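You operate a simulated robot arm through the tools that you are given. There is no shell and no other tool.

You are at the controls of a simulated two-armed robot. One attempt, no reset.

TASK
Give the white roller two strokes of grease, then put it back.
Fine: its place is its peg; stand it on the grease pin, open the valve, pump, and shut the valve before lifting it off. Set down upright: what you pick out.

The check looks at the end state, three seconds after you hand in, the way a careful person would. Anything else that was tipped, shoved, dropped, spilled or broken makes it a failure.

THE ROBOT
Two 6-joint arms with fingered hands on one trunk that stands fixed in place. Base frame: the origin is at the foot of the trunk, x ahead of it, y to its left, z up; the work surface is at about z = 0.85. Units: m, degrees, N and s.
The left shoulder is at [0.07, 0.191, 1.038], the right one opposite. Payload 4.7 kg a hand.
The tool frame of a hand sits at the grasp point between the pads (the TCP): z along the fingers, y along the line on which they close. The tips reach 0.036 m beyond it. The gripper opens to 0.12 m. The gripper's body begins 0.042 m behind the TCP. The gripper is a hand of 5 fingers: y runs from the thumb to the fingers, the wrist lies at [-0.018, -0.113, -0.198] in the tool frame.
Orientation is that of the tool frame in the base frame, as [roll, pitch, yaw] about the fixed x, y, z axes, in that order (R = Rz(yaw) Ry(pitch) Rx(roll)). With the fingers straight down and the wrist toward the robot, the tool's x, y and z point along [0, 1, 0], [1, 0, 0] and [0, 0, -1] of the base frame.

THE INTERFACE
- The arms move only by the tool arm_command. It takes "left_series", "right_series" or both (then of equal length, played together; a hand with none holds still); each is one flat list of numbers, 6 for each row, row after row: the shift along the base's x, y, z in m, then the turn, a rotation vector about the base's x, y, z in degrees. In form: [x, y, z, wx, wy, wz, x, y, z, wx, wy, wz, ...]. A call has 1 to 20 rows; each row is the pose to reach, as a shift and turn from the pose commanded when the call began. Rows are played at 5 a second. More than 0.05 m and 8.6 degrees between two rows, and nothing of the call is played. Where a pose cannot be reached the arm comes as near as it can. A force on the tool above 40 N (or 10 N above the force at the start of the call, whichever is more), or a blocked arm, ends the call early, and 0.2 s more pass. In this call time passes only in rows, and 0.2 s behind the last. It gives the time, the measured TCP pose, the force on the tool (base axes), the opening and the grip force at its end, in the units of the frame above (readings bear some noise), with the torque about the TCP (base axes, N m) and any sound that the robot's microphone picked up, and new pictures: "pictures" is both (left out), scene, wrist or none (wrist: the cameras of the hands that moved).
- Cameras (640 x 400 px; columns grow to the right, rows downward): "scene" is now at [0.1238, 0.0571, 1.297]; the picture's right is [0.59, -0.80, 0.00], its down [-0.22, -0.16, -0.96] and it looks along [0.77, 0.57, -0.27] (base axes); focal length 243 px, centre (320, 200). "left" rides on the left gripper at [-0.073, -0.091, -0.143] in its tool frame; the picture's right is [-0.80, -0.28, 0.53], its down [0.53, -0.73, 0.42] and it looks along [0.27, 0.62, 0.74] (tool axes); focal length 234 px, centre (320, 200). "right" rides on the right gripper at [0.073, -0.091, -0.143] in its tool frame; the picture's right is [-0.80, 0.28, -0.53], its down [-0.53, -0.73, 0.42] and it looks along [-0.27, 0.62, 0.74] (tool axes); focal length 234 px, centre (320, 200). There is no depth. A picture from a camera that has moved, and an enlarged one, comes with that camera's place and axes in the base frame and with its lens.
- slide_trunk(by): slides the trunk up (or, below 0, down) by that many m; the arms and the scene camera ride with it, the base frame stays. It gives what a move gives, with no picture.
- curl_fingers(index, middle, ring, little, thumb_bend, thumb_turn, hand): sets how far each is bent, from 0 (flat) to 100 (curled in); at 30 the hand is open as for a grip, at 70 the pads meet at the TCP. One left out holds its place. A second passes; each finger stops where it meets its share of the squeeze, and holds until it gets a number again. It is the only way to open and close the hand. It gives what a move gives, with no picture; readings hold the bend of each and the force on index, middle, ring, little, thumb and palm. thumb_turn goes from beside the hand (0) to across from the fingers (100), as for a grip.
- pan_tilt(pan, tilt): turns the head with the scene camera to pan (to the left, within 86 degrees either way) and tilt (down, from -29 to 69), counted from straight ahead of the robot. It gives what a move gives, and a new picture of the scene camera.
- inspect(camera, box): a new picture of the part [left, top, right, bottom] of that camera's present view, enlarged. It takes no simulated time.
- job_done(): hands the job in; it is judged then, once.

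Nothing tells you positions but the pictures and the camera data. Unless the task says otherwise, let go and move clear before handing in.

The tools are called as name(argument=value, ...) on one line, values as JSON. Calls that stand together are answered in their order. arm_command: Moves the arms, as the interface text tells. Its arguments: {"type":"object","properties":{"left_series":{"type":"array","items":{"type":"number"}},"right_series":{"type":"array","items":{"type":"number"}},"pictures":{"type":"string","enum":["both","scene","wrist","none"]}},"required":[]} The other tools are called the same way: slide_trunk (by) slides the trunk up or down; curl_fingers (index, middle, ring, little, thumb_bend, thumb_turn, hand) moves the fingers one by one; pan_tilt (pan, tilt) turns the head that bears the scene camera; inspect (camera, box) takes an enlarged picture of a part of a camera's view; job_done () hands the job in.

At the start:

```text
time: 0.0
left_tcp_pos: [0.2846, 0.4246, 1.2457]
left_tcp_rot: [-179.9, -0.1, 90.0]
left_contact_force: [0.0, 0.2, -0.9]
left_torque: [0.02, -0.03, 0.0]
left_finger_gap: 0.1195
left_grasp_force: 0.0
left_shape: jaw
left_bend: [30.0, 30.0, 30.0, 30.0, 30.0, 98.0]
left_finger forces: [0.1, 0.1, 0.0, 0.0, 0.0, 0.0]
right_tcp_pos: [0.7045, 0.0507, 1.333]
right_tcp_rot: [180.0, 0.0, 90.0]
right_contact_force: [-0.2, -0.7, 1.1]
right_torque: [0.0, 0.01, 0.03]
right_finger_gap: 0.1192
right_grasp_force: 0.1
right_shape: jaw
right_bend: [30.0, 30.0, 30.0, 30.0, 30.0, 98.0]
right_finger forces: [0.0, 0.0, 0.0, 0.1, 0.1, 0.1]
trunk travel left (down, up): [-0.515, 0.425]
head pan, tilt: [36.5, 15.8]
```

scene: 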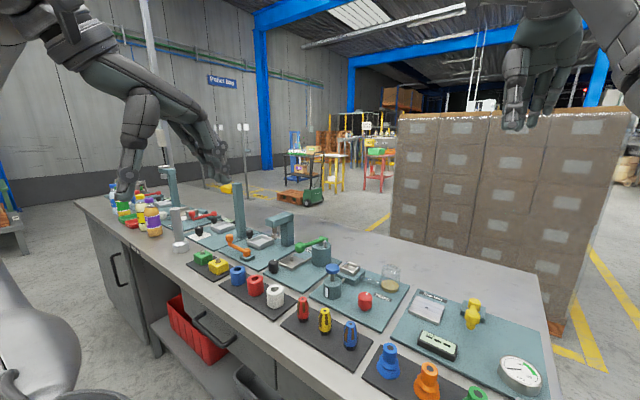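
right: 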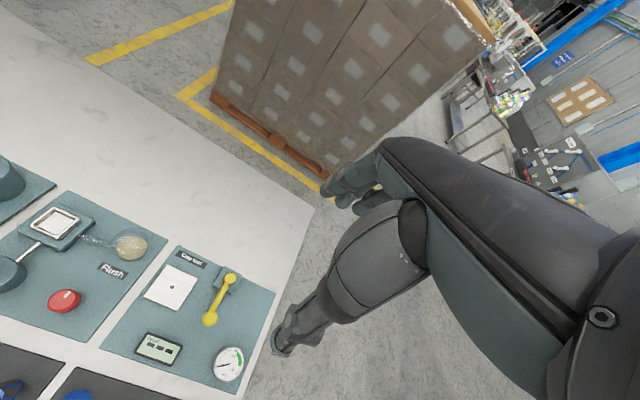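
left: 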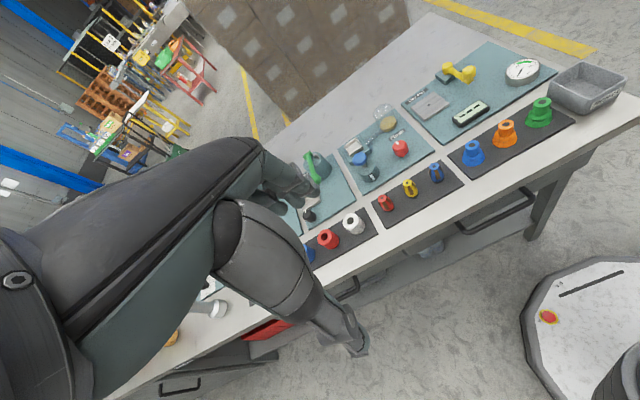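

I see a bench with several stations; a white roller sits on a black tray among blue and red ones. I'll look closer at the stations to find the grease pin, valve and pump.

inspect(camera="scene", box=[160, 200, 420, 362])

inspect(camera="scene", box=[320, 250, 560, 400])

inspect(camera="left", box=[280, 100, 480, 225])

```text
2.46 times, centred on (290, 281) of scene
camera zoom: at [0.1238, 0.0571, 1.297], right [0.59, -0.8, 0.0], down [-0.22, -0.16, -0.96], along [0.77, 0.57, -0.27], focal length 598 px, centre (394, 1)
```

zoom: 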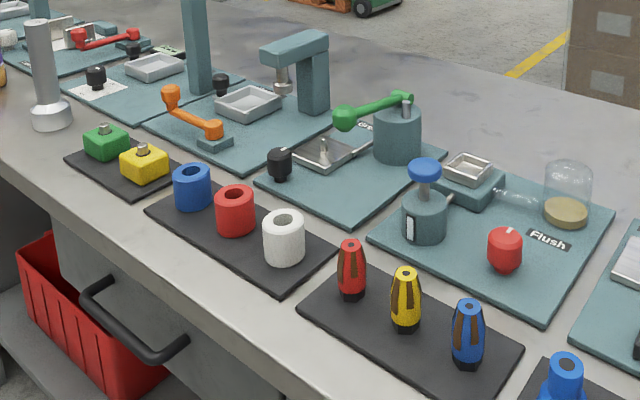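

```text
2.67 times, centred on (440, 325) of scene
camera zoom: at [0.1238, 0.0571, 1.297], right [0.59, -0.8, 0.0], down [-0.22, -0.16, -0.96], along [0.77, 0.57, -0.27], focal length 648 px, centre (0, -133)
```

zoom: 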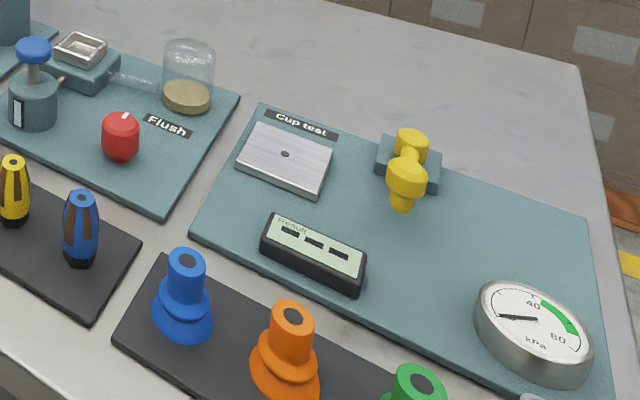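

```text
3.20 times, centred on (380, 162) of left
camera zoom: at [0.1936, 0.3531, 1.3896], right [-0.28, -0.8, -0.53], down [-0.73, 0.53, -0.42], along [0.62, 0.27, -0.74], focal length 749 px, centre (128, 320)
```

zoom: 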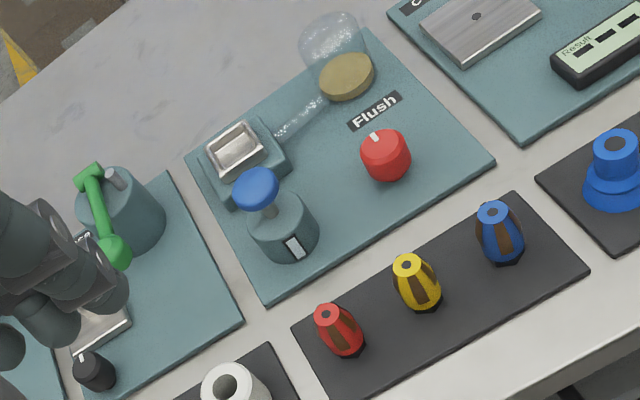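

The grease station seems to be the pad behind the rollers: a green lever pump on a tank, a metal tray with a pin, and a black knob (valve). I'll zoom in on it and on the neighbours.

inspect(camera="scene", box=[258, 225, 348, 281])

inspect(camera="scene", box=[215, 260, 305, 316])

pan_tilt(pan=50, tilt=35)

```text
7.11 times, centred on (303, 253) of scene
camera zoom: at [0.1238, 0.0571, 1.297], right [0.59, -0.8, 0.0], down [-0.22, -0.16, -0.96], along [0.77, 0.57, -0.27], focal length 1727 px, centre (441, -177)
```

zoom: 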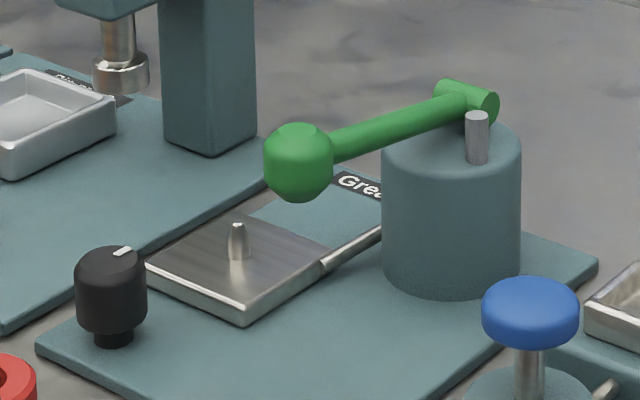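

```text
7.11 times, centred on (260, 288) of scene
camera zoom: at [0.1238, 0.0571, 1.297], right [0.59, -0.8, 0.0], down [-0.22, -0.16, -0.96], along [0.77, 0.57, -0.27], focal length 1727 px, centre (747, -426)
```

zoom: 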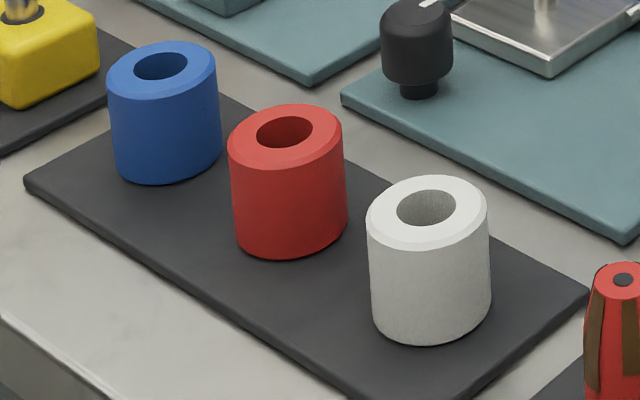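

```text
time: 0.8
left_tcp_pos: [0.2856, 0.4247, 1.2462]
left_tcp_rot: [179.9, -0.1, 90.0]
left_contact_force: [1.1, -0.9, -0.2]
left_torque: [0.02, -0.03, -0.01]
left_finger_gap: 0.1195
left_grasp_force: 0.1
left_shape: jaw
left_bend: [30.0, 30.0, 30.0, 30.0, 30.0, 98.0]
left_finger forces: [0.0, 0.0, 0.1, 0.1, 0.0, 0.1]
right_tcp_pos: [0.7066, 0.0519, 1.332]
right_tcp_rot: [-180.0, 0.0, 90.0]
right_contact_force: [1.1, 0.7, 0.4]
right_torque: [0.02, -0.05, -0.02]
right_finger_gap: 0.1194
right_grasp_force: 0.2
right_shape: jaw
right_bend: [30.0, 30.0, 30.0, 30.0, 30.0, 98.0]
right_finger forces: [0.0, 0.0, 0.0, 0.1, 0.1, 0.0]
trunk travel left (down, up): [-0.515, 0.425]
head pan, tilt: [50.0, 35.0]
camera scene: at [0.1053, 0.069, 1.2664], right [0.77, -0.64, 0.0], down [-0.37, -0.44, -0.82], along [0.53, 0.63, -0.57], focal length 243 px, centre (320, 200)
```

scene: 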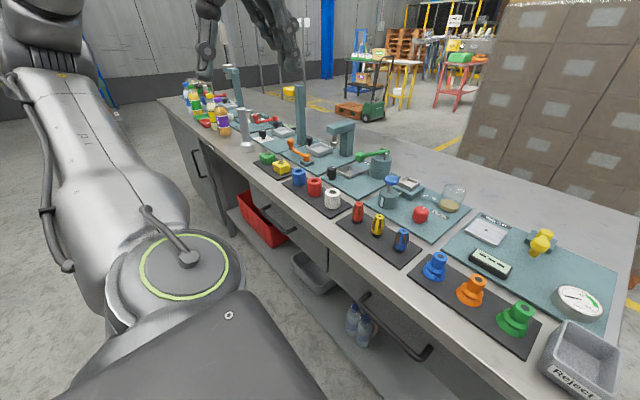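

The bench runs along y: rollers at about x 0.49, y 0.635/0.555/0.475 (white), and the grease station at about x 0.6-0.75, y 0.5-0.6. I'll zoom further on the station and the labels.

inspect(camera="scene", box=[320, 140, 400, 190])

inspect(camera="scene", box=[316, 160, 348, 180])

inspect(camera="scene", box=[230, 100, 358, 180])

inspect(camera="left", box=[230, 140, 390, 240])

```text
8.00 times, centred on (360, 165) of scene
camera zoom: at [0.1053, 0.069, 1.2664], right [0.77, -0.64, 0.0], down [-0.37, -0.44, -0.82], along [0.53, 0.63, -0.57], focal length 1943 px, centre (0, 480)
```

zoom: 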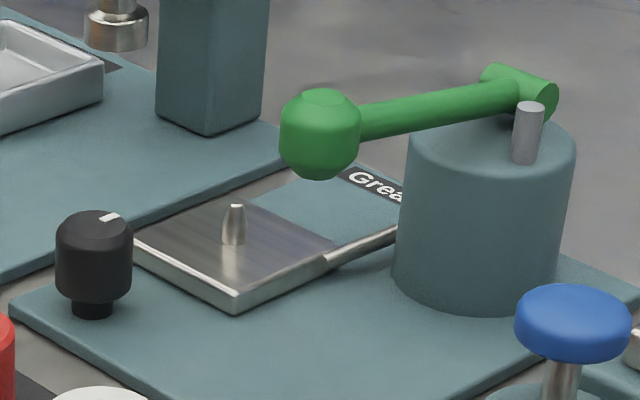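

```text
16.00 times, centred on (332, 170) of scene
camera zoom: at [0.1053, 0.069, 1.2664], right [0.77, -0.64, 0.0], down [-0.37, -0.44, -0.82], along [0.53, 0.63, -0.57], focal length 3885 px, centre (128, 680)
```

zoom: 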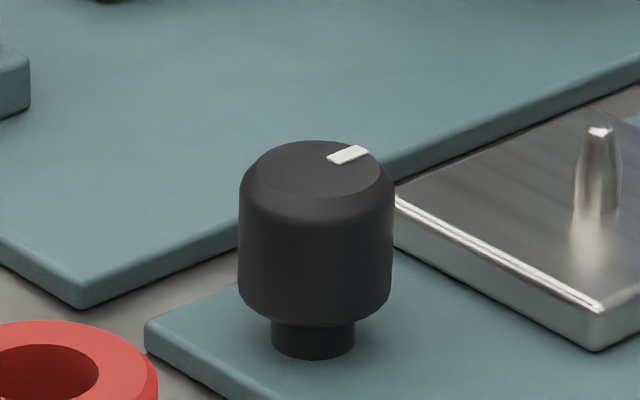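

```text
5.00 times, centred on (294, 140) of scene
camera zoom: at [0.1053, 0.069, 1.2664], right [0.77, -0.64, 0.0], down [-0.37, -0.44, -0.82], along [0.53, 0.63, -0.57], focal length 1214 px, centre (450, 500)
```

zoom: 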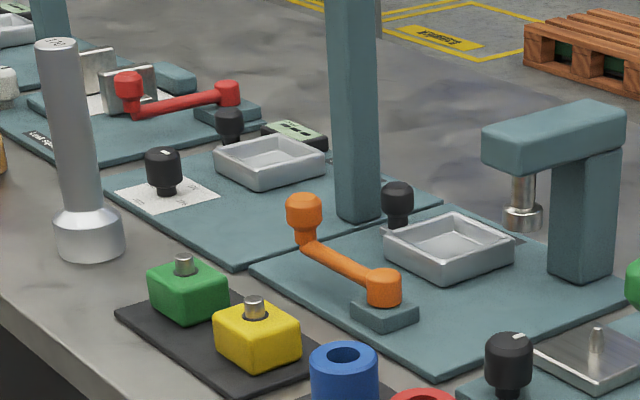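

```text
4.00 times, centred on (310, 190) of left
camera zoom: at [0.1935, 0.3531, 1.3896], right [-0.28, -0.8, -0.53], down [-0.73, 0.53, -0.42], along [0.62, 0.27, -0.74], focal length 937 px, centre (360, 240)
```

zoom: 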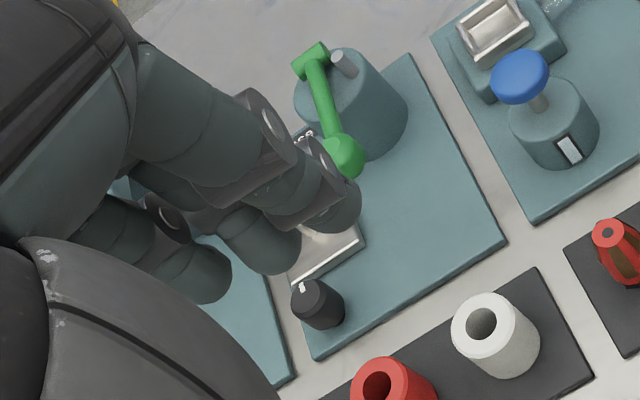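

The green ball of the lever triangulates to about (0.622, 0.501, 0.958), its pivot at (0.748, 0.504, 0.94), the pin at (0.655, 0.570), the knob at (0.591, 0.588). Next I check the shape of the hands.

pan_tilt(pan=55, tilt=10)

inspect(camera="scene", box=[160, 60, 480, 260])

```text
time: 1.7
left_tcp_pos: [0.2866, 0.4249, 1.2472]
left_tcp_rot: [180.0, -0.1, 90.0]
left_contact_force: [0.8, -0.6, 0.4]
left_torque: [0.01, 0.01, -0.03]
left_finger_gap: 0.1197
left_grasp_force: 0.1
left_shape: jaw
left_bend: [30.0, 30.0, 30.0, 30.0, 30.0, 98.0]
left_finger forces: [0.1, 0.1, 0.1, 0.1, 0.0, 0.0]
right_tcp_pos: [0.7064, 0.0515, 1.3316]
right_tcp_rot: [-180.0, 0.0, 90.0]
right_contact_force: [1.2, -0.3, 0.3]
right_torque: [0.0, 0.01, 0.0]
right_finger_gap: 0.1197
right_grasp_force: 0.2
right_shape: jaw
right_bend: [30.0, 30.0, 30.0, 30.0, 30.0, 98.0]
right_finger forces: [0.0, 0.0, 0.0, 0.0, 0.0, 0.0]
trunk travel left (down, up): [-0.515, 0.425]
head pan, tilt: [55.0, 10.0]
camera scene: at [0.102, 0.0778, 1.3064], right [0.82, -0.57, 0.0], down [-0.1, -0.14, -0.98], along [0.56, 0.81, -0.17], focal length 243 px, centre (320, 200)
```

scene: 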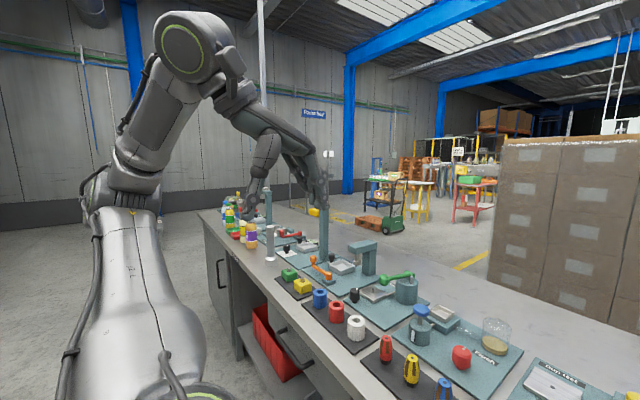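

```text
2.00 times, centred on (320, 160) of scene
camera zoom: at [0.102, 0.0778, 1.3064], right [0.82, -0.57, 0.0], down [-0.1, -0.14, -0.98], along [0.56, 0.81, -0.17], focal length 486 px, centre (320, 280)
```

zoom: 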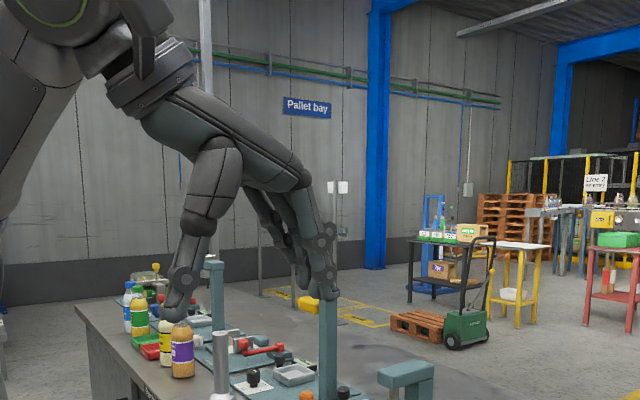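

The hand is a human-like one, thumb toward the robot and fingers on the far side. The targets are close to the shoulder, so I raise the trunk to make steep reaches possible and to see better from above.

slide_trunk(by=0.38)

pan_tilt(pan=43, tilt=48)

```text
time: 5.4
left_tcp_pos: [0.2852, 0.4251, 1.6253]
left_tcp_rot: [-180.0, -0.1, 90.0]
left_contact_force: [-0.4, -0.5, -0.4]
left_torque: [0.02, -0.01, -0.03]
left_finger_gap: 0.1196
left_grasp_force: 0.0
left_shape: jaw
left_bend: [30.0, 30.0, 30.0, 30.0, 30.0, 98.0]
left_finger forces: [0.0, 0.0, 0.1, 0.0, 0.0, 0.0]
right_tcp_pos: [0.7068, 0.0516, 1.7134]
right_tcp_rot: [-180.0, 0.0, 90.0]
right_contact_force: [-0.6, -0.3, 0.8]
right_torque: [-0.03, 0.02, 0.03]
right_finger_gap: 0.1193
right_grasp_force: 0.1
right_shape: jaw
right_bend: [30.0, 30.0, 30.0, 30.0, 30.0, 98.0]
right_finger forces: [0.1, 0.0, 0.0, 0.0, 0.1, 0.0]
trunk travel left (down, up): [-0.895, 0.045]
head pan, tilt: [55.0, 10.0]
```

```text
time: 6.4
left_tcp_pos: [0.2851, 0.4252, 1.6261]
left_tcp_rot: [-179.9, -0.1, 90.0]
left_contact_force: [0.5, 0.1, -0.7]
left_torque: [-0.03, 0.01, -0.01]
left_finger_gap: 0.1198
left_grasp_force: 0.1
left_shape: jaw
left_bend: [30.0, 30.0, 30.0, 30.0, 30.0, 98.0]
left_finger forces: [0.0, 0.0, 0.1, 0.1, 0.1, 0.1]
right_tcp_pos: [0.7063, 0.0515, 1.7135]
right_tcp_rot: [179.9, 0.1, 90.1]
right_contact_force: [0.3, -0.2, -0.4]
right_torque: [0.0, -0.04, 0.02]
right_finger_gap: 0.1197
right_grasp_force: 0.0
right_shape: jaw
right_bend: [30.0, 30.0, 30.0, 30.0, 30.0, 98.0]
right_finger forces: [0.0, 0.1, 0.0, 0.1, 0.0, 0.1]
trunk travel left (down, up): [-0.895, 0.045]
head pan, tilt: [43.0, 48.0]
camera scene: at [0.1063, 0.0554, 1.6274], right [0.68, -0.73, 0.0], down [-0.54, -0.51, -0.67], along [0.49, 0.46, -0.74], focal length 243 px, centre (320, 200)
```

scene: 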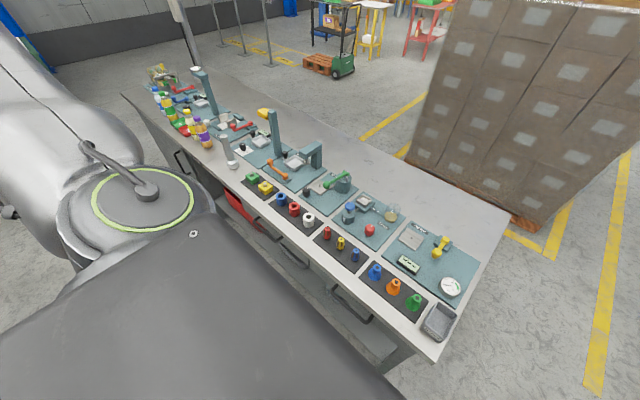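

The trunk is up and the bench is seen from above. I zoom into the roller tray and grease station for accurate positions.

inspect(camera="scene", box=[272, 165, 368, 225])

inspect(camera="scene", box=[296, 165, 360, 205])

inspect(camera="left", box=[240, 100, 480, 250])

```text
6.67 times, centred on (320, 195) of scene
camera zoom: at [0.1063, 0.0554, 1.6274], right [0.68, -0.73, 0.0], down [-0.54, -0.51, -0.67], along [0.49, 0.46, -0.74], focal length 1619 px, centre (320, 233)
```

zoom: 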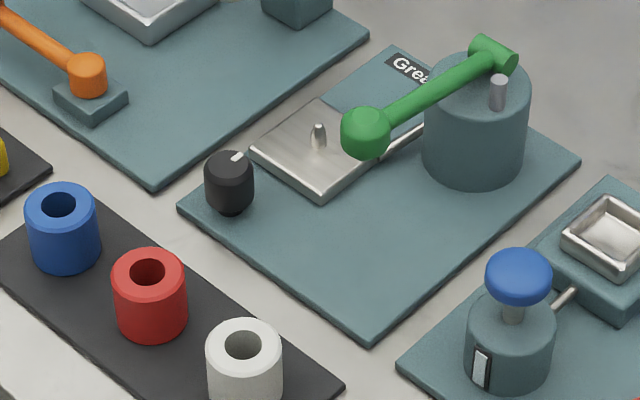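

```text
10.00 times, centred on (328, 185) of scene
camera zoom: at [0.1063, 0.0554, 1.6274], right [0.68, -0.73, 0.0], down [-0.54, -0.51, -0.67], along [0.49, 0.46, -0.74], focal length 2428 px, centre (240, 350)
```

zoom: 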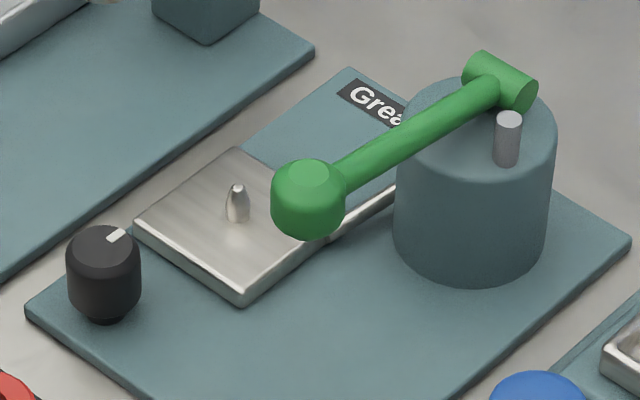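

```text
2.67 times, centred on (360, 175) of left
camera zoom: at [0.1936, 0.3531, 1.7696], right [-0.28, -0.8, -0.53], down [-0.73, 0.53, -0.42], along [0.62, 0.27, -0.74], focal length 624 px, centre (213, 267)
```

zoom: 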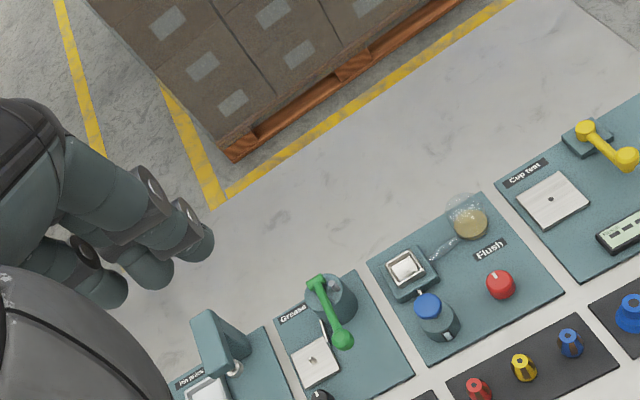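

Estimates: white roller (0.492, 0.475, top ≈0.905), pin (0.664, 0.578, base ≈0.869), knob (0.593, 0.588, top ≈0.898) with its mark toward +x, lever ball (0.624, 0.502, 0.958). I bring the left hand to hover above the white roller, high up, and look at it.

arm_command(left_series=[0.016, 0.004, -0.036, 0, 0, 0, 0.032, 0.008, -0.072, 0, 0, 0, 0.048, 0.012, -0.108, 0, 0, 0, 0.064, 0.016, -0.144, 0, 0, 0, 0.08, 0.02, -0.18, 0, 0, 0, 0.096, 0.024, -0.216, 0, 0, 0, 0.112, 0.028, -0.252, 0, 0, 0, 0.128, 0.032, -0.288, 0, 0, 0, 0.144, 0.036, -0.324, 0, 0, 0, 0.16, 0.04, -0.36, 0, 0, 0, 0.176, 0.044, -0.396, 0, 0, 0, 0.192, 0.048, -0.432, 0, 0, 0, 0.207, 0.05, -0.476, 0, 0, 0], pictures="both")

```text
time: 9.4
left_tcp_pos: [0.5214, 0.4843, 1.1899]
left_tcp_rot: [176.2, -2.3, 91.1]
left_contact_force: [0.4, 1.1, -0.1]
left_torque: [-0.07, -0.01, 0.0]
left_finger_gap: 0.12
left_grasp_force: 0.1
left_shape: jaw
left_bend: [30.0, 30.0, 30.0, 30.0, 30.0, 98.0]
left_finger forces: [0.0, 0.0, 0.1, 0.0, 0.1, 0.1]
left hand out of reach, approached as far as the arm can: row 1, 2, 3, 4, 5, 6, 7, 8, 9, 10, 13
right_tcp_pos: [0.708, 0.0577, 1.7113]
right_tcp_rot: [-179.9, 0.2, 89.9]
right_contact_force: [0.0, 0.9, 0.8]
right_torque: [-0.04, 0.02, -0.01]
right_finger_gap: 0.1197
right_grasp_force: 0.1
right_shape: jaw
right_bend: [30.0, 30.0, 30.0, 30.0, 30.0, 98.0]
right_finger forces: [0.1, 0.0, 0.0, 0.0, 0.0, 0.1]
trunk travel left (down, up): [-0.895, 0.045]
head pan, tilt: [43.0, 48.0]
stopped in row 13 (left hand): the arm was blocked; the commanded pose is now the measured one
camera scene: at [0.1082, 0.0614, 1.6269], right [0.68, -0.73, 0.0], down [-0.54, -0.51, -0.67], along [0.49, 0.45, -0.75], focal length 243 px, centre (320, 200)
camera left: at [0.4215, 0.4046, 1.3238], right [-0.23, -0.79, -0.58], down [-0.71, 0.54, -0.45], along [0.66, 0.31, -0.68], focal length 234 px, centre (320, 200)
```

scene: 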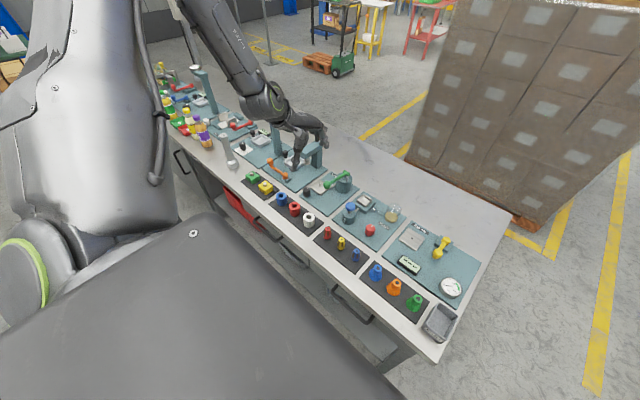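
left: 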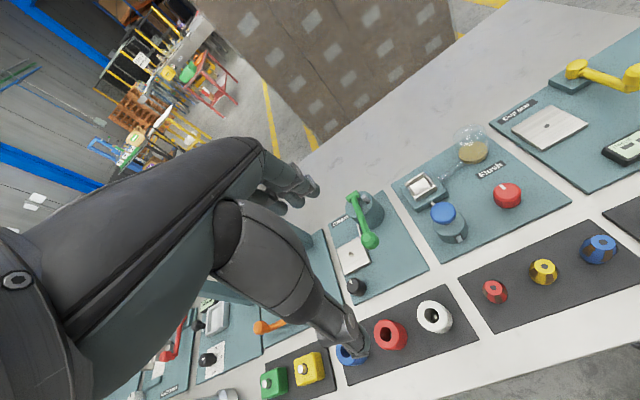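

The arm stopped short near (0.52, 0.48, 1.19), so this pose is at a limit of the left arm for this trunk height. I first right the hand a little farther out, then probe what is reachable.

arm_command(left_series=[0.015, 0.008, 0.003, -1.2, 1.9, -0.5, 0.03, 0.016, 0.006, -2.37, 3.75, -1.1, 0.045, 0.02, 0.01, -2.37, 3.75, -1.1], pictures="scene")

```text
time: 10.2
left_tcp_pos: [0.5504, 0.5098, 1.2076]
left_tcp_rot: [179.7, -0.2, 89.9]
left_contact_force: [-0.6, 0.6, -0.1]
left_torque: [-0.03, -0.01, 0.04]
left_finger_gap: 0.1199
left_grasp_force: 0.0
left_shape: jaw
left_bend: [30.0, 30.0, 30.0, 30.0, 30.0, 98.0]
left_finger forces: [0.0, 0.0, 0.0, 0.1, 0.0, 0.1]
left hand out of reach, approached as far as the arm can: row 1, 2, 3
right_tcp_pos: [0.7062, 0.0519, 1.7128]
right_tcp_rot: [-179.9, 0.1, 89.9]
right_contact_force: [-0.4, 1.0, 0.5]
right_torque: [-0.03, -0.01, 0.02]
right_finger_gap: 0.1196
right_grasp_force: 0.1
right_shape: jaw
right_bend: [30.0, 30.0, 30.0, 30.0, 30.0, 98.0]
right_finger forces: [0.1, 0.0, 0.0, 0.1, 0.1, 0.1]
trunk travel left (down, up): [-0.895, 0.045]
head pan, tilt: [43.0, 48.0]
camera scene: at [0.1055, 0.0571, 1.6273], right [0.68, -0.73, 0.0], down [-0.54, -0.51, -0.67], along [0.49, 0.46, -0.74], focal length 243 px, centre (320, 200)
```

scene: 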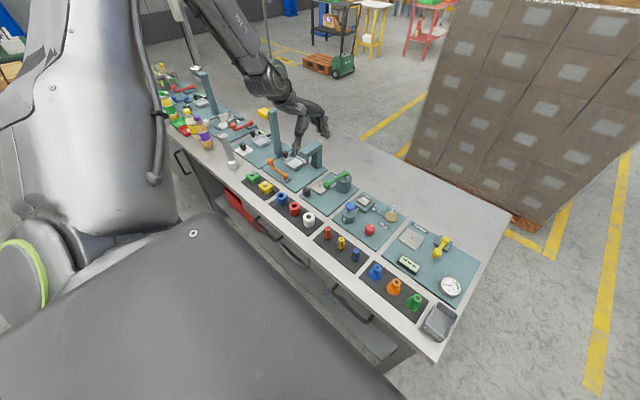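

The limit is a minimum fold of the arm, so I will approach the roller from farther out and lower. First I look at the hand's shape and raise the trunk the rest of the way.

slide_trunk(by=0.04)

inspect(camera="scene", box=[240, 60, 368, 140])

inspect(camera="left", box=[200, 120, 520, 320])

```text
time: 11.1
left_tcp_pos: [0.551, 0.5065, 1.2469]
left_tcp_rot: [179.9, -0.2, 90.0]
left_contact_force: [0.5, -0.7, 0.1]
left_torque: [-0.01, 0.03, -0.02]
left_finger_gap: 0.1198
left_grasp_force: 0.1
left_shape: jaw
left_bend: [30.0, 30.0, 30.0, 30.0, 30.0, 98.0]
left_finger forces: [0.0, 0.0, 0.0, 0.0, 0.1, 0.0]
right_tcp_pos: [0.7065, 0.0508, 1.7524]
right_tcp_rot: [180.0, 0.1, 89.9]
right_contact_force: [-0.8, 0.1, -0.3]
right_torque: [-0.01, 0.0, 0.0]
right_finger_gap: 0.1198
right_grasp_force: 0.1
right_shape: jaw
right_bend: [30.0, 30.0, 30.0, 30.0, 30.0, 98.0]
right_finger forces: [0.1, 0.1, 0.1, 0.0, 0.1, 0.0]
trunk travel left (down, up): [-0.935, 0.005]
head pan, tilt: [43.0, 48.0]
```

```text
5.00 times, centred on (304, 100) of scene
camera zoom: at [0.1059, 0.0548, 1.6674], right [0.68, -0.73, 0.0], down [-0.54, -0.51, -0.67], along [0.49, 0.46, -0.74], focal length 1214 px, centre (400, 700)
```

zoom: 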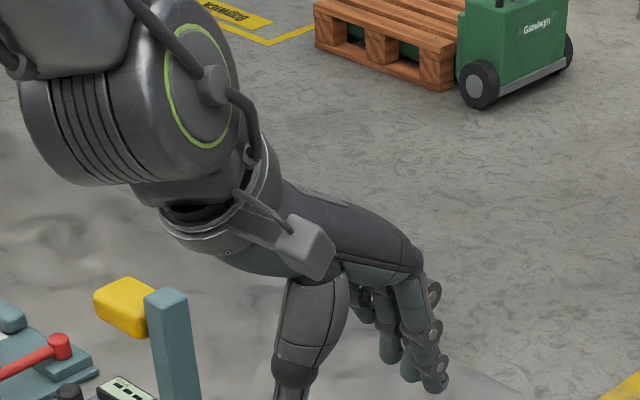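

```text
2.00 times, centred on (360, 220) of left
camera zoom: at [0.4595, 0.4349, 1.3912], right [-0.28, -0.8, -0.53], down [-0.73, 0.53, -0.42], along [0.62, 0.27, -0.74], focal length 468 px, centre (240, 160)
```

zoom: 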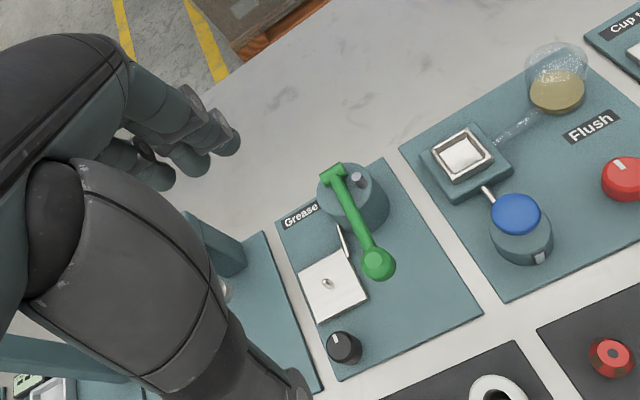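

The hand has index on the −y side, thumb nearest the robot. I move it outward, down and then in over the white roller, stopping about 5 cm above it.

arm_command(left_series=[0.035, -0.008, -0.024, 0, 0, 0, 0.069, -0.0165, -0.047, 0, 0, 0, 0.059, -0.0215, -0.087, 0, 0, 0, 0.049, -0.0265, -0.127, 0, 0, 0, 0.024, -0.029, -0.152, 0, 0, 0, -0.001, -0.0315, -0.177, 0, 0, 0, -0.021, -0.0315, -0.202, 0, 0, 0, -0.041, -0.0315, -0.227, 0, 0, 0, -0.05, -0.0315, -0.242, 0, 0, 0, -0.059, -0.0315, -0.257, 0, 0, 0, -0.059, -0.0315, -0.257, 0, 0, 0], pictures="both")

```text
time: 13.4
left_tcp_pos: [0.4521, 0.5149, 1.119]
left_tcp_rot: [179.9, -0.2, 90.0]
left_contact_force: [0.3, 0.3, -0.3]
left_torque: [0.03, 0.01, 0.01]
left_finger_gap: 0.12
left_grasp_force: 0.0
left_shape: jaw
left_bend: [30.0, 30.0, 30.0, 30.0, 30.0, 98.0]
left_finger forces: [0.0, 0.0, 0.1, 0.1, 0.0, 0.0]
left hand out of reach, approached as far as the arm can: row 1, 2, 3, 4, 5, 6, 7, 8, 9, 10, 11
right_tcp_pos: [0.7068, 0.0495, 1.7526]
right_tcp_rot: [-179.8, 0.0, 89.9]
right_contact_force: [-0.6, -0.1, 0.4]
right_torque: [-0.04, 0.01, 0.02]
right_finger_gap: 0.1199
right_grasp_force: 0.1
right_shape: jaw
right_bend: [30.0, 30.0, 30.0, 30.0, 30.0, 98.0]
right_finger forces: [0.0, 0.1, 0.1, 0.1, 0.0, 0.0]
trunk travel left (down, up): [-0.935, 0.005]
head pan, tilt: [43.0, 48.0]
camera scene: at [0.1066, 0.0554, 1.6673], right [0.68, -0.73, 0.0], down [-0.54, -0.51, -0.67], along [0.49, 0.46, -0.74], focal length 243 px, centre (320, 200)
camera left: at [0.361, 0.443, 1.2629], right [-0.28, -0.8, -0.53], down [-0.73, 0.53, -0.42], along [0.62, 0.27, -0.74], focal length 234 px, centre (320, 200)
```

scene: 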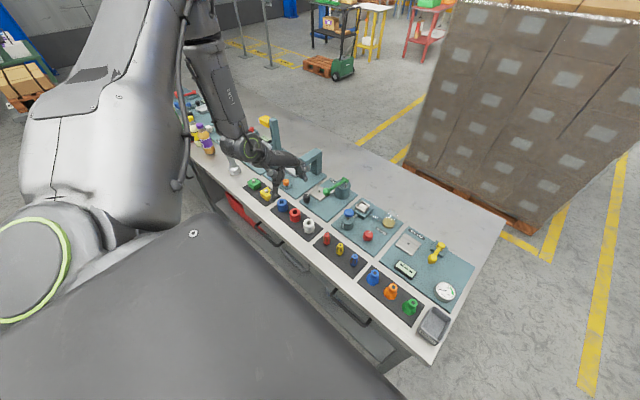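
left: 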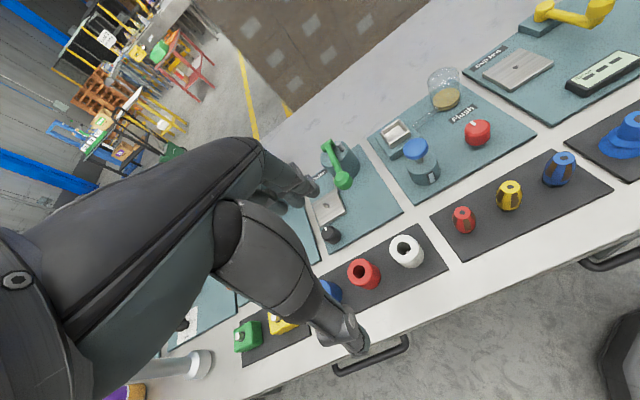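

The reached pose stops short again, and the arm appears to have its elbow up, with the wrist bent hard. I look at the whole arm to understand its configuration.

pan_tilt(pan=60, tilt=20)

pan_tilt(pan=65, tilt=-10)

```text
time: 14.4
left_tcp_pos: [0.4534, 0.5139, 1.1194]
left_tcp_rot: [179.9, -0.1, 90.0]
left_contact_force: [-0.1, -0.5, 1.0]
left_torque: [0.02, -0.03, 0.0]
left_finger_gap: 0.1199
left_grasp_force: 0.2
left_shape: jaw
left_bend: [30.0, 30.0, 30.0, 30.0, 30.0, 98.0]
left_finger forces: [0.0, 0.1, 0.1, 0.0, 0.0, 0.1]
right_tcp_pos: [0.7068, 0.0508, 1.7528]
right_tcp_rot: [180.0, 0.0, 89.9]
right_contact_force: [0.7, -0.6, -0.2]
right_torque: [-0.02, 0.0, -0.03]
right_finger_gap: 0.1198
right_grasp_force: 0.1
right_shape: jaw
right_bend: [30.0, 30.0, 30.0, 30.0, 30.0, 98.0]
right_finger forces: [0.0, 0.0, 0.1, 0.0, 0.0, 0.1]
trunk travel left (down, up): [-0.935, 0.005]
head pan, tilt: [60.0, 20.0]
camera scene: at [0.0954, 0.0822, 1.7101], right [0.87, -0.5, 0.0], down [-0.17, -0.3, -0.94], along [0.47, 0.81, -0.34], focal length 243 px, centre (320, 200)
```

scene: 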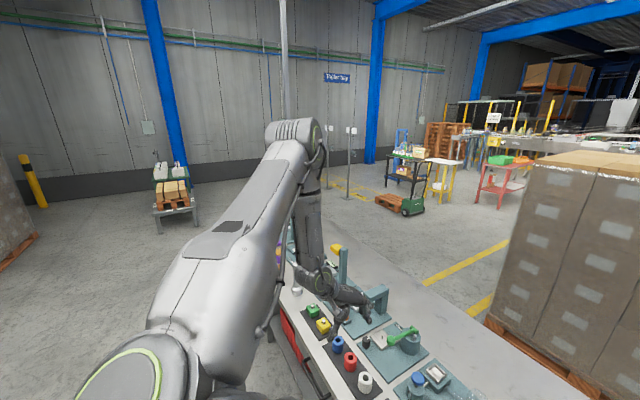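

```text
time: 15.3
left_tcp_pos: [0.453, 0.515, 1.1199]
left_tcp_rot: [179.9, -0.1, 90.0]
left_contact_force: [0.1, 0.2, 0.8]
left_torque: [-0.03, -0.04, 0.01]
left_finger_gap: 0.12
left_grasp_force: 0.0
left_shape: jaw
left_bend: [30.0, 30.0, 30.0, 30.0, 30.0, 98.0]
left_finger forces: [0.0, 0.0, 0.0, 0.1, 0.0, 0.1]
right_tcp_pos: [0.7058, 0.0504, 1.7521]
right_tcp_rot: [-179.9, 0.0, 89.9]
right_contact_force: [-0.1, 0.1, 0.0]
right_torque: [0.01, -0.03, -0.03]
right_finger_gap: 0.1196
right_grasp_force: 0.0
right_shape: jaw
right_bend: [30.0, 30.0, 30.0, 30.0, 30.0, 98.0]
right_finger forces: [0.0, 0.1, 0.0, 0.0, 0.0, 0.0]
trunk travel left (down, up): [-0.935, 0.005]
head pan, tilt: [65.0, -10.0]
camera scene: at [0.0846, 0.0781, 1.7576], right [0.91, -0.42, 0.0], down [0.07, 0.16, -0.98], along [0.42, 0.89, 0.17], focal length 243 px, centre (320, 200)
```

scene: 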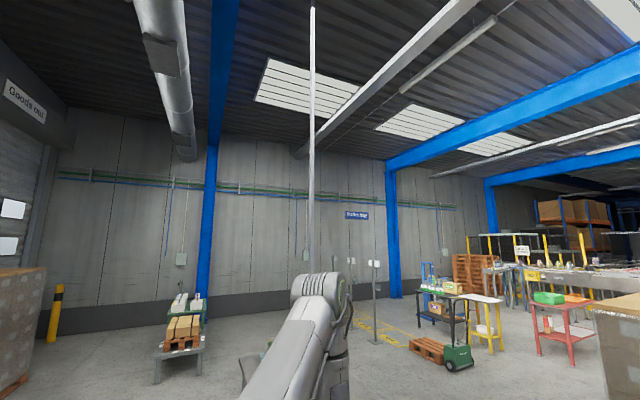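

The arm is a UR-type with its elbow up and the forearm about vertical. I test whether turning the hand in line with the arm (yaw to the left) helps it get closer to the pose, in small steps.

arm_command(left_series=[0, 0, 0, 0, 0, 0, 0, 0, 0, 0, 0, 8, 0, 0, 0, 0, 0, 16], pictures="none")

```text
time: 16.1
left_tcp_pos: [0.4388, 0.5278, 1.1261]
left_tcp_rot: [179.9, -0.1, 105.9]
left_contact_force: [-0.8, -0.3, 0.0]
left_torque: [-0.01, 0.01, 0.03]
left_finger_gap: 0.1198
left_grasp_force: 0.1
left_shape: jaw
left_bend: [30.0, 30.0, 30.0, 30.0, 30.0, 98.0]
left_finger forces: [0.0, 0.1, 0.0, 0.0, 0.0, 0.0]
left hand out of reach, approached as far as the arm can: row 2, 3
right_tcp_pos: [0.7066, 0.0502, 1.7533]
right_tcp_rot: [180.0, 0.0, 89.8]
right_contact_force: [-0.5, -0.4, -1.0]
right_torque: [0.01, -0.01, 0.03]
right_finger_gap: 0.1198
right_grasp_force: 0.0
right_shape: jaw
right_bend: [30.0, 30.0, 30.0, 30.0, 30.0, 98.0]
right_finger forces: [0.0, 0.0, 0.0, 0.0, 0.0, 0.0]
trunk travel left (down, up): [-0.935, 0.005]
head pan, tilt: [65.0, -10.0]
```

Turning alone does not free it, so the arm is in an unfavourable posture. I'll back up to clear air, straighten the yaw, and go out to the zone that the interface says is reachable, then come back in from there.

arm_command(left_series=[0, 0, 0.03, 0, 0, -5, 0, 0, 0.06, 0, 0, -10, 0, 0, 0.09, 0, 0, -16, 0, 0, 0.12, 0, 0, -16, 0, 0, 0.15, 0, 0, -16, 0, 0, 0.18, 0, 0, -16, 0, 0, 0.21, 0, 0, -16, 0, 0, 0.24, 0, 0, -16], pictures="none")

pan_tilt(pan=65, tilt=25)

```text
time: 17.9
left_tcp_pos: [0.474, 0.4726, 1.3036]
left_tcp_rot: [179.9, -0.4, 90.0]
left_contact_force: [-0.4, -0.2, -0.2]
left_torque: [0.01, 0.03, -0.02]
left_finger_gap: 0.1202
left_grasp_force: 0.2
left_shape: jaw
left_bend: [30.0, 30.0, 30.0, 30.0, 30.0, 98.0]
left_finger forces: [0.0, 0.1, 0.0, 0.1, 0.0, 0.0]
left hand out of reach, approached as far as the arm can: row 3, 4, 5, 6, 7, 8
right_tcp_pos: [0.7071, 0.0478, 1.7528]
right_tcp_rot: [-179.9, -0.1, 90.0]
right_contact_force: [0.1, 0.2, 0.3]
right_torque: [0.02, 0.03, -0.01]
right_finger_gap: 0.1198
right_grasp_force: 0.0
right_shape: jaw
right_bend: [30.0, 30.0, 30.0, 30.0, 30.0, 98.0]
right_finger forces: [0.0, 0.0, 0.0, 0.0, 0.1, 0.1]
trunk travel left (down, up): [-0.935, 0.005]
head pan, tilt: [65.0, -10.0]
```

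```text
time: 18.9
left_tcp_pos: [0.474, 0.4763, 1.3023]
left_tcp_rot: [179.9, -0.2, 90.0]
left_contact_force: [0.7, -0.1, 0.0]
left_torque: [-0.03, 0.0, -0.02]
left_finger_gap: 0.1198
left_grasp_force: 0.0
left_shape: jaw
left_bend: [30.0, 30.0, 30.0, 30.0, 30.0, 98.0]
left_finger forces: [0.1, 0.1, 0.1, 0.0, 0.0, 0.0]
right_tcp_pos: [0.7077, 0.0516, 1.7512]
right_tcp_rot: [180.0, 0.1, 89.9]
right_contact_force: [0.9, 1.1, -0.1]
right_torque: [-0.03, 0.0, 0.01]
right_finger_gap: 0.1198
right_grasp_force: 0.0
right_shape: jaw
right_bend: [30.0, 30.0, 30.0, 30.0, 30.0, 98.0]
right_finger forces: [0.0, 0.1, 0.1, 0.0, 0.1, 0.0]
trunk travel left (down, up): [-0.935, 0.005]
head pan, tilt: [65.0, 25.0]
camera scene: at [0.0876, 0.0859, 1.7022], right [0.91, -0.42, 0.0], down [-0.18, -0.38, -0.91], along [0.38, 0.82, -0.42], focal length 243 px, centre (320, 200)
```

scene: 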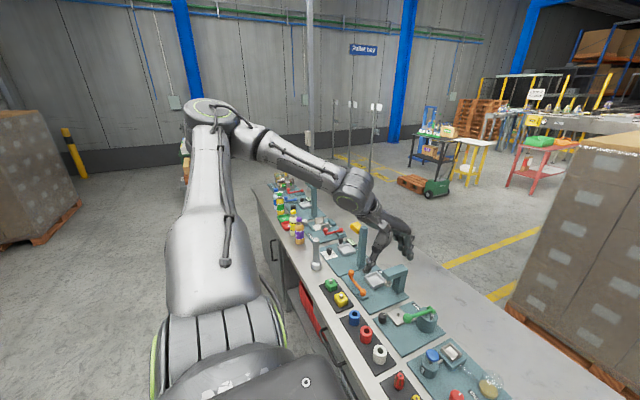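

The picture now shows the elbow out to the left with the forearm coming in toward front-right, so the hand should be turned clockwise (yaw negative) to ease the wrist. I test this in clear air while moving outward.

arm_command(left_series=[0.02, -0.002, -0.01, 0, 0, -8, 0.04, -0.004, -0.02, 0, 0, -16, 0.06, -0.006, -0.03, 0, 0, -24, 0.08, -0.008, -0.04, 0, 0, -32, 0.1, -0.01, -0.05, 0, 0, -40, 0.12, -0.012, -0.07, 0, 0, -40], pictures="scene")

```text
time: 20.3
left_tcp_pos: [0.5479, 0.4871, 1.2562]
left_tcp_rot: [179.8, -0.1, 49.9]
left_contact_force: [-0.4, -0.3, 0.3]
left_torque: [-0.02, 0.0, 0.0]
left_finger_gap: 0.1198
left_grasp_force: 0.1
left_shape: jaw
left_bend: [30.0, 30.0, 30.0, 30.0, 30.0, 98.0]
left_finger forces: [0.1, 0.1, 0.0, 0.1, 0.0, 0.0]
left hand out of reach, approached as far as the arm can: row 4, 5, 6
right_tcp_pos: [0.7061, 0.0512, 1.7521]
right_tcp_rot: [-179.9, 0.1, 89.9]
right_contact_force: [-0.6, -0.2, 0.5]
right_torque: [0.04, -0.01, -0.05]
right_finger_gap: 0.1194
right_grasp_force: 0.0
right_shape: jaw
right_bend: [30.0, 30.0, 30.0, 30.0, 30.0, 98.0]
right_finger forces: [0.0, 0.0, 0.1, 0.1, 0.0, 0.1]
trunk travel left (down, up): [-0.935, 0.005]
head pan, tilt: [65.0, 25.0]
camera scene: at [0.0879, 0.0858, 1.7021], right [0.91, -0.42, 0.0], down [-0.18, -0.38, -0.91], along [0.38, 0.82, -0.42], focal length 243 px, centre (320, 200)
```

scene: 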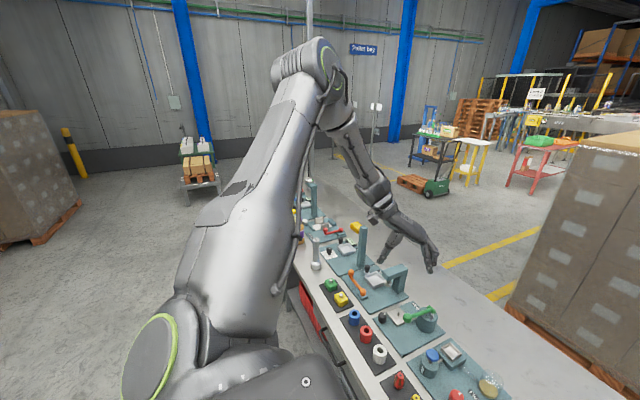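

Still limited, so I go directly to the zone the interface documents as reachable (about 20° to the left, farther out), staying high, to get the arm in its normal posture.

arm_command(left_series=[0.02, -0.02, 0.005, 0, 0, 5, 0.04, -0.04, 0.01, 0, 0, 10, 0.06, -0.06, 0.015, 0, 0, 15, 0.08, -0.08, 0.02, 0, 0, 20, 0.1, -0.1, 0.025, 0, 0, 25, 0.12, -0.12, 0.03, 0, 0, 30, 0.14, -0.14, 0.035, 0, 0, 35, 0.16, -0.16, 0.04, 0, 0, 40, 0.18, -0.18, 0.04, 0, 0, 40, 0.2, -0.2, 0.04, 0, 0, 40, 0.22, -0.2, 0.04, 0, 0, 40, 0.22, -0.2, 0.04, 0, 0, 40], pictures="scene")

```text
time: 22.9
left_tcp_pos: [0.5538, 0.4562, 1.3563]
left_tcp_rot: [179.8, -0.1, 90.1]
left_contact_force: [-0.2, 0.2, 1.0]
left_torque: [-0.02, -0.02, 0.01]
left_finger_gap: 0.1199
left_grasp_force: 0.0
left_shape: jaw
left_bend: [30.0, 30.0, 30.0, 30.0, 30.0, 98.0]
left_finger forces: [0.0, 0.0, 0.0, 0.0, 0.1, 0.0]
left hand out of reach, approached as far as the arm can: row 1, 2, 3, 4, 5, 6, 7, 8, 9, 10, 11, 12
right_tcp_pos: [0.7064, 0.0507, 1.7521]
right_tcp_rot: [-179.9, 0.0, 90.0]
right_contact_force: [-0.4, 0.3, 0.4]
right_torque: [0.03, 0.01, -0.02]
right_finger_gap: 0.1198
right_grasp_force: 0.1
right_shape: jaw
right_bend: [30.0, 30.0, 30.0, 30.0, 30.0, 98.0]
right_finger forces: [0.0, 0.1, 0.0, 0.0, 0.1, 0.0]
trunk travel left (down, up): [-0.935, 0.005]
head pan, tilt: [65.0, 25.0]
camera scene: at [0.0878, 0.0852, 1.7021], right [0.91, -0.42, 0.0], down [-0.18, -0.38, -0.91], along [0.38, 0.82, -0.42], focal length 243 px, centre (320, 200)
```

scene: 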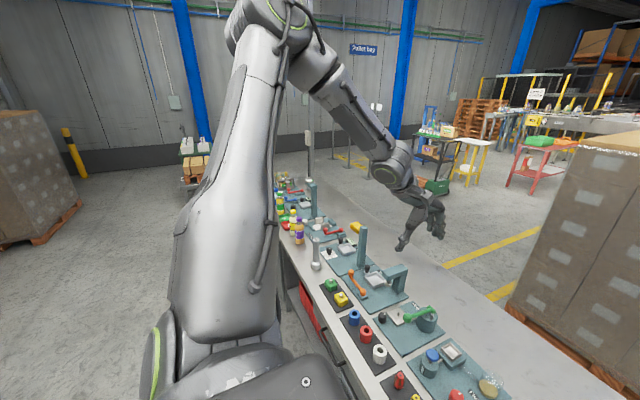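

The arm is trapped against a joint limit in this posture. I look at the right arm, which started in the normal working zone, to compare postures.

pan_tilt(pan=-30, tilt=5)

pan_tilt(pan=86, tilt=20)

```text
time: 24.6
left_tcp_pos: [0.5537, 0.4553, 1.3567]
left_tcp_rot: [179.8, 0.0, 90.0]
left_contact_force: [-0.1, 0.1, -0.1]
left_torque: [-0.02, 0.01, -0.01]
left_finger_gap: 0.1201
left_grasp_force: 0.0
left_shape: jaw
left_bend: [30.0, 30.0, 30.0, 30.0, 30.0, 98.0]
left_finger forces: [0.0, 0.0, 0.0, 0.0, 0.1, 0.1]
right_tcp_pos: [0.7074, 0.0506, 1.7514]
right_tcp_rot: [-180.0, 0.0, 89.9]
right_contact_force: [0.1, 1.1, 0.3]
right_torque: [-0.01, -0.03, 0.01]
right_finger_gap: 0.1197
right_grasp_force: 0.1
right_shape: jaw
right_bend: [30.0, 30.0, 30.0, 30.0, 30.0, 98.0]
right_finger forces: [0.0, 0.0, 0.1, 0.1, 0.1, 0.0]
trunk travel left (down, up): [-0.935, 0.005]
head pan, tilt: [-30.0, 5.0]
camera scene: at [0.1284, -0.0443, 1.7345], right [-0.5, -0.87, 0.0], down [-0.08, 0.04, -1.0], along [0.86, -0.5, -0.09], focal length 243 px, centre (320, 200)
```

scene: 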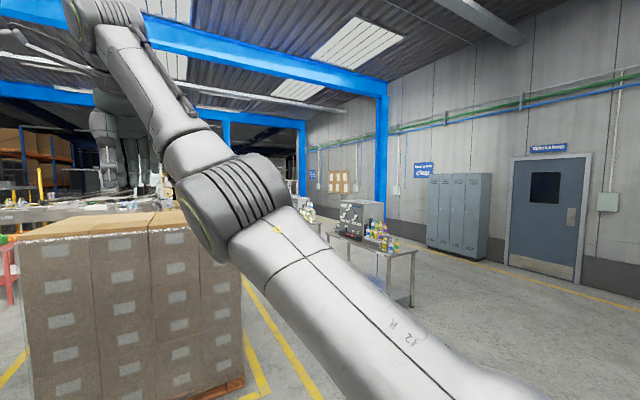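

```text
time: 26.6
left_tcp_pos: [0.5535, 0.4567, 1.357]
left_tcp_rot: [179.8, -0.2, 90.0]
left_contact_force: [0.1, 0.3, -0.5]
left_torque: [0.03, 0.0, 0.01]
left_finger_gap: 0.12
left_grasp_force: 0.0
left_shape: jaw
left_bend: [30.0, 30.0, 30.0, 30.0, 30.0, 98.0]
left_finger forces: [0.1, 0.1, 0.0, 0.0, 0.0, 0.1]
right_tcp_pos: [0.7078, 0.05, 1.7518]
right_tcp_rot: [-180.0, 0.0, 89.9]
right_contact_force: [-0.3, 0.8, -0.7]
right_torque: [-0.04, -0.02, 0.01]
right_finger_gap: 0.1197
right_grasp_force: 0.1
right_shape: jaw
right_bend: [30.0, 30.0, 30.0, 30.0, 30.0, 98.0]
right_finger forces: [0.0, 0.0, 0.1, 0.1, 0.1, 0.0]
trunk travel left (down, up): [-0.935, 0.005]
head pan, tilt: [85.9, 20.0]
camera scene: at [0.0555, 0.0945, 1.7102], right [1.0, -0.07, 0.0], down [-0.02, -0.34, -0.94], along [0.07, 0.94, -0.34], focal length 243 px, centre (320, 200)
```

scene: 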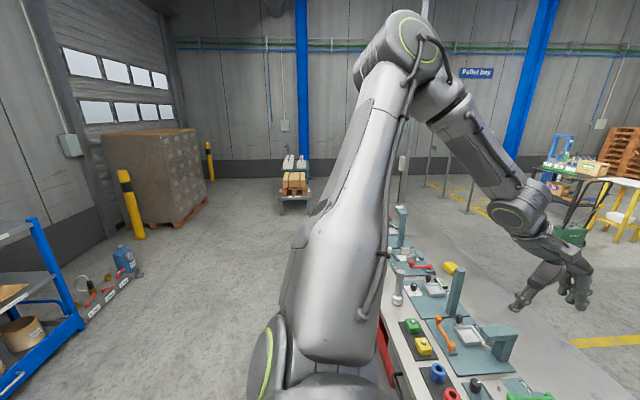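

The right arm works with its wrist high and elbow forward. I try to release the left arm by raising the hand to a similar height first, then moving outward.

arm_command(left_series=[0, 0, 0.04, 0, 0, 0, 0, 0, 0.08, 0, 0, 0, 0, 0, 0.12, 0, 0, 0, 0, 0, 0.16, 0, 0, 0, 0, 0, 0.2, 0, 0, 0, 0, 0, 0.24, 0, 0, 0, 0, 0, 0.28, 0, 0, 0, 0, 0, 0.32, 0, 0, 0, 0, 0, 0.36, 0, 0, 0, 0, 0, 0.36, 0, 0, 0], pictures="none")

pan_tilt(pan=75, tilt=0)

```text
time: 28.8
left_tcp_pos: [0.5123, 0.493, 1.6814]
left_tcp_rot: [179.7, -0.1, 89.9]
left_contact_force: [-0.4, -0.2, -0.1]
left_torque: [0.0, -0.01, -0.01]
left_finger_gap: 0.1202
left_grasp_force: 0.1
left_shape: jaw
left_bend: [30.0, 30.0, 30.0, 30.0, 30.0, 98.0]
left_finger forces: [0.0, 0.0, 0.0, 0.0, 0.0, 0.0]
left hand out of reach, approached as far as the arm can: row 6, 7, 8, 9, 10
right_tcp_pos: [0.7066, 0.0504, 1.7523]
right_tcp_rot: [-180.0, 0.0, 89.9]
right_contact_force: [-0.6, -0.5, 0.6]
right_torque: [0.02, 0.02, 0.01]
right_finger_gap: 0.1201
right_grasp_force: 0.1
right_shape: jaw
right_bend: [30.0, 30.0, 30.0, 30.0, 30.0, 98.0]
right_finger forces: [0.0, 0.0, 0.1, 0.0, 0.0, 0.1]
trunk travel left (down, up): [-0.935, 0.005]
head pan, tilt: [85.9, 20.0]
```

```text
time: 29.6
left_tcp_pos: [0.5124, 0.4941, 1.6806]
left_tcp_rot: [179.8, -0.2, 90.0]
left_contact_force: [0.2, -0.1, 0.4]
left_torque: [0.03, -0.04, 0.02]
left_finger_gap: 0.1201
left_grasp_force: 0.0
left_shape: jaw
left_bend: [30.0, 30.0, 30.0, 30.0, 30.0, 98.0]
left_finger forces: [0.0, 0.1, 0.0, 0.1, 0.0, 0.1]
right_tcp_pos: [0.7066, 0.0509, 1.7517]
right_tcp_rot: [-179.9, 0.0, 89.9]
right_contact_force: [-0.4, -0.1, 0.1]
right_torque: [0.01, 0.0, 0.02]
right_finger_gap: 0.1197
right_grasp_force: 0.0
right_shape: jaw
right_bend: [30.0, 30.0, 30.0, 30.0, 30.0, 98.0]
right_finger forces: [0.1, 0.0, 0.0, 0.0, 0.0, 0.0]
trunk travel left (down, up): [-0.935, 0.005]
head pan, tilt: [75.0, 0.0]
camera scene: at [0.0725, 0.0887, 1.7424], right [0.97, -0.26, 0.0], down [0.0, 0.0, -1.0], along [0.26, 0.97, 0.0], focal length 243 px, centre (320, 200)
```

scene: 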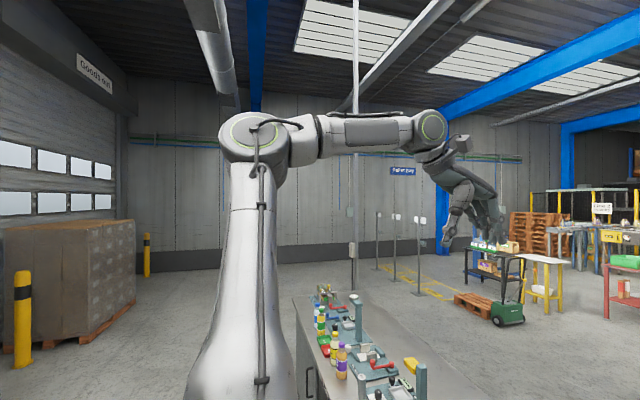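

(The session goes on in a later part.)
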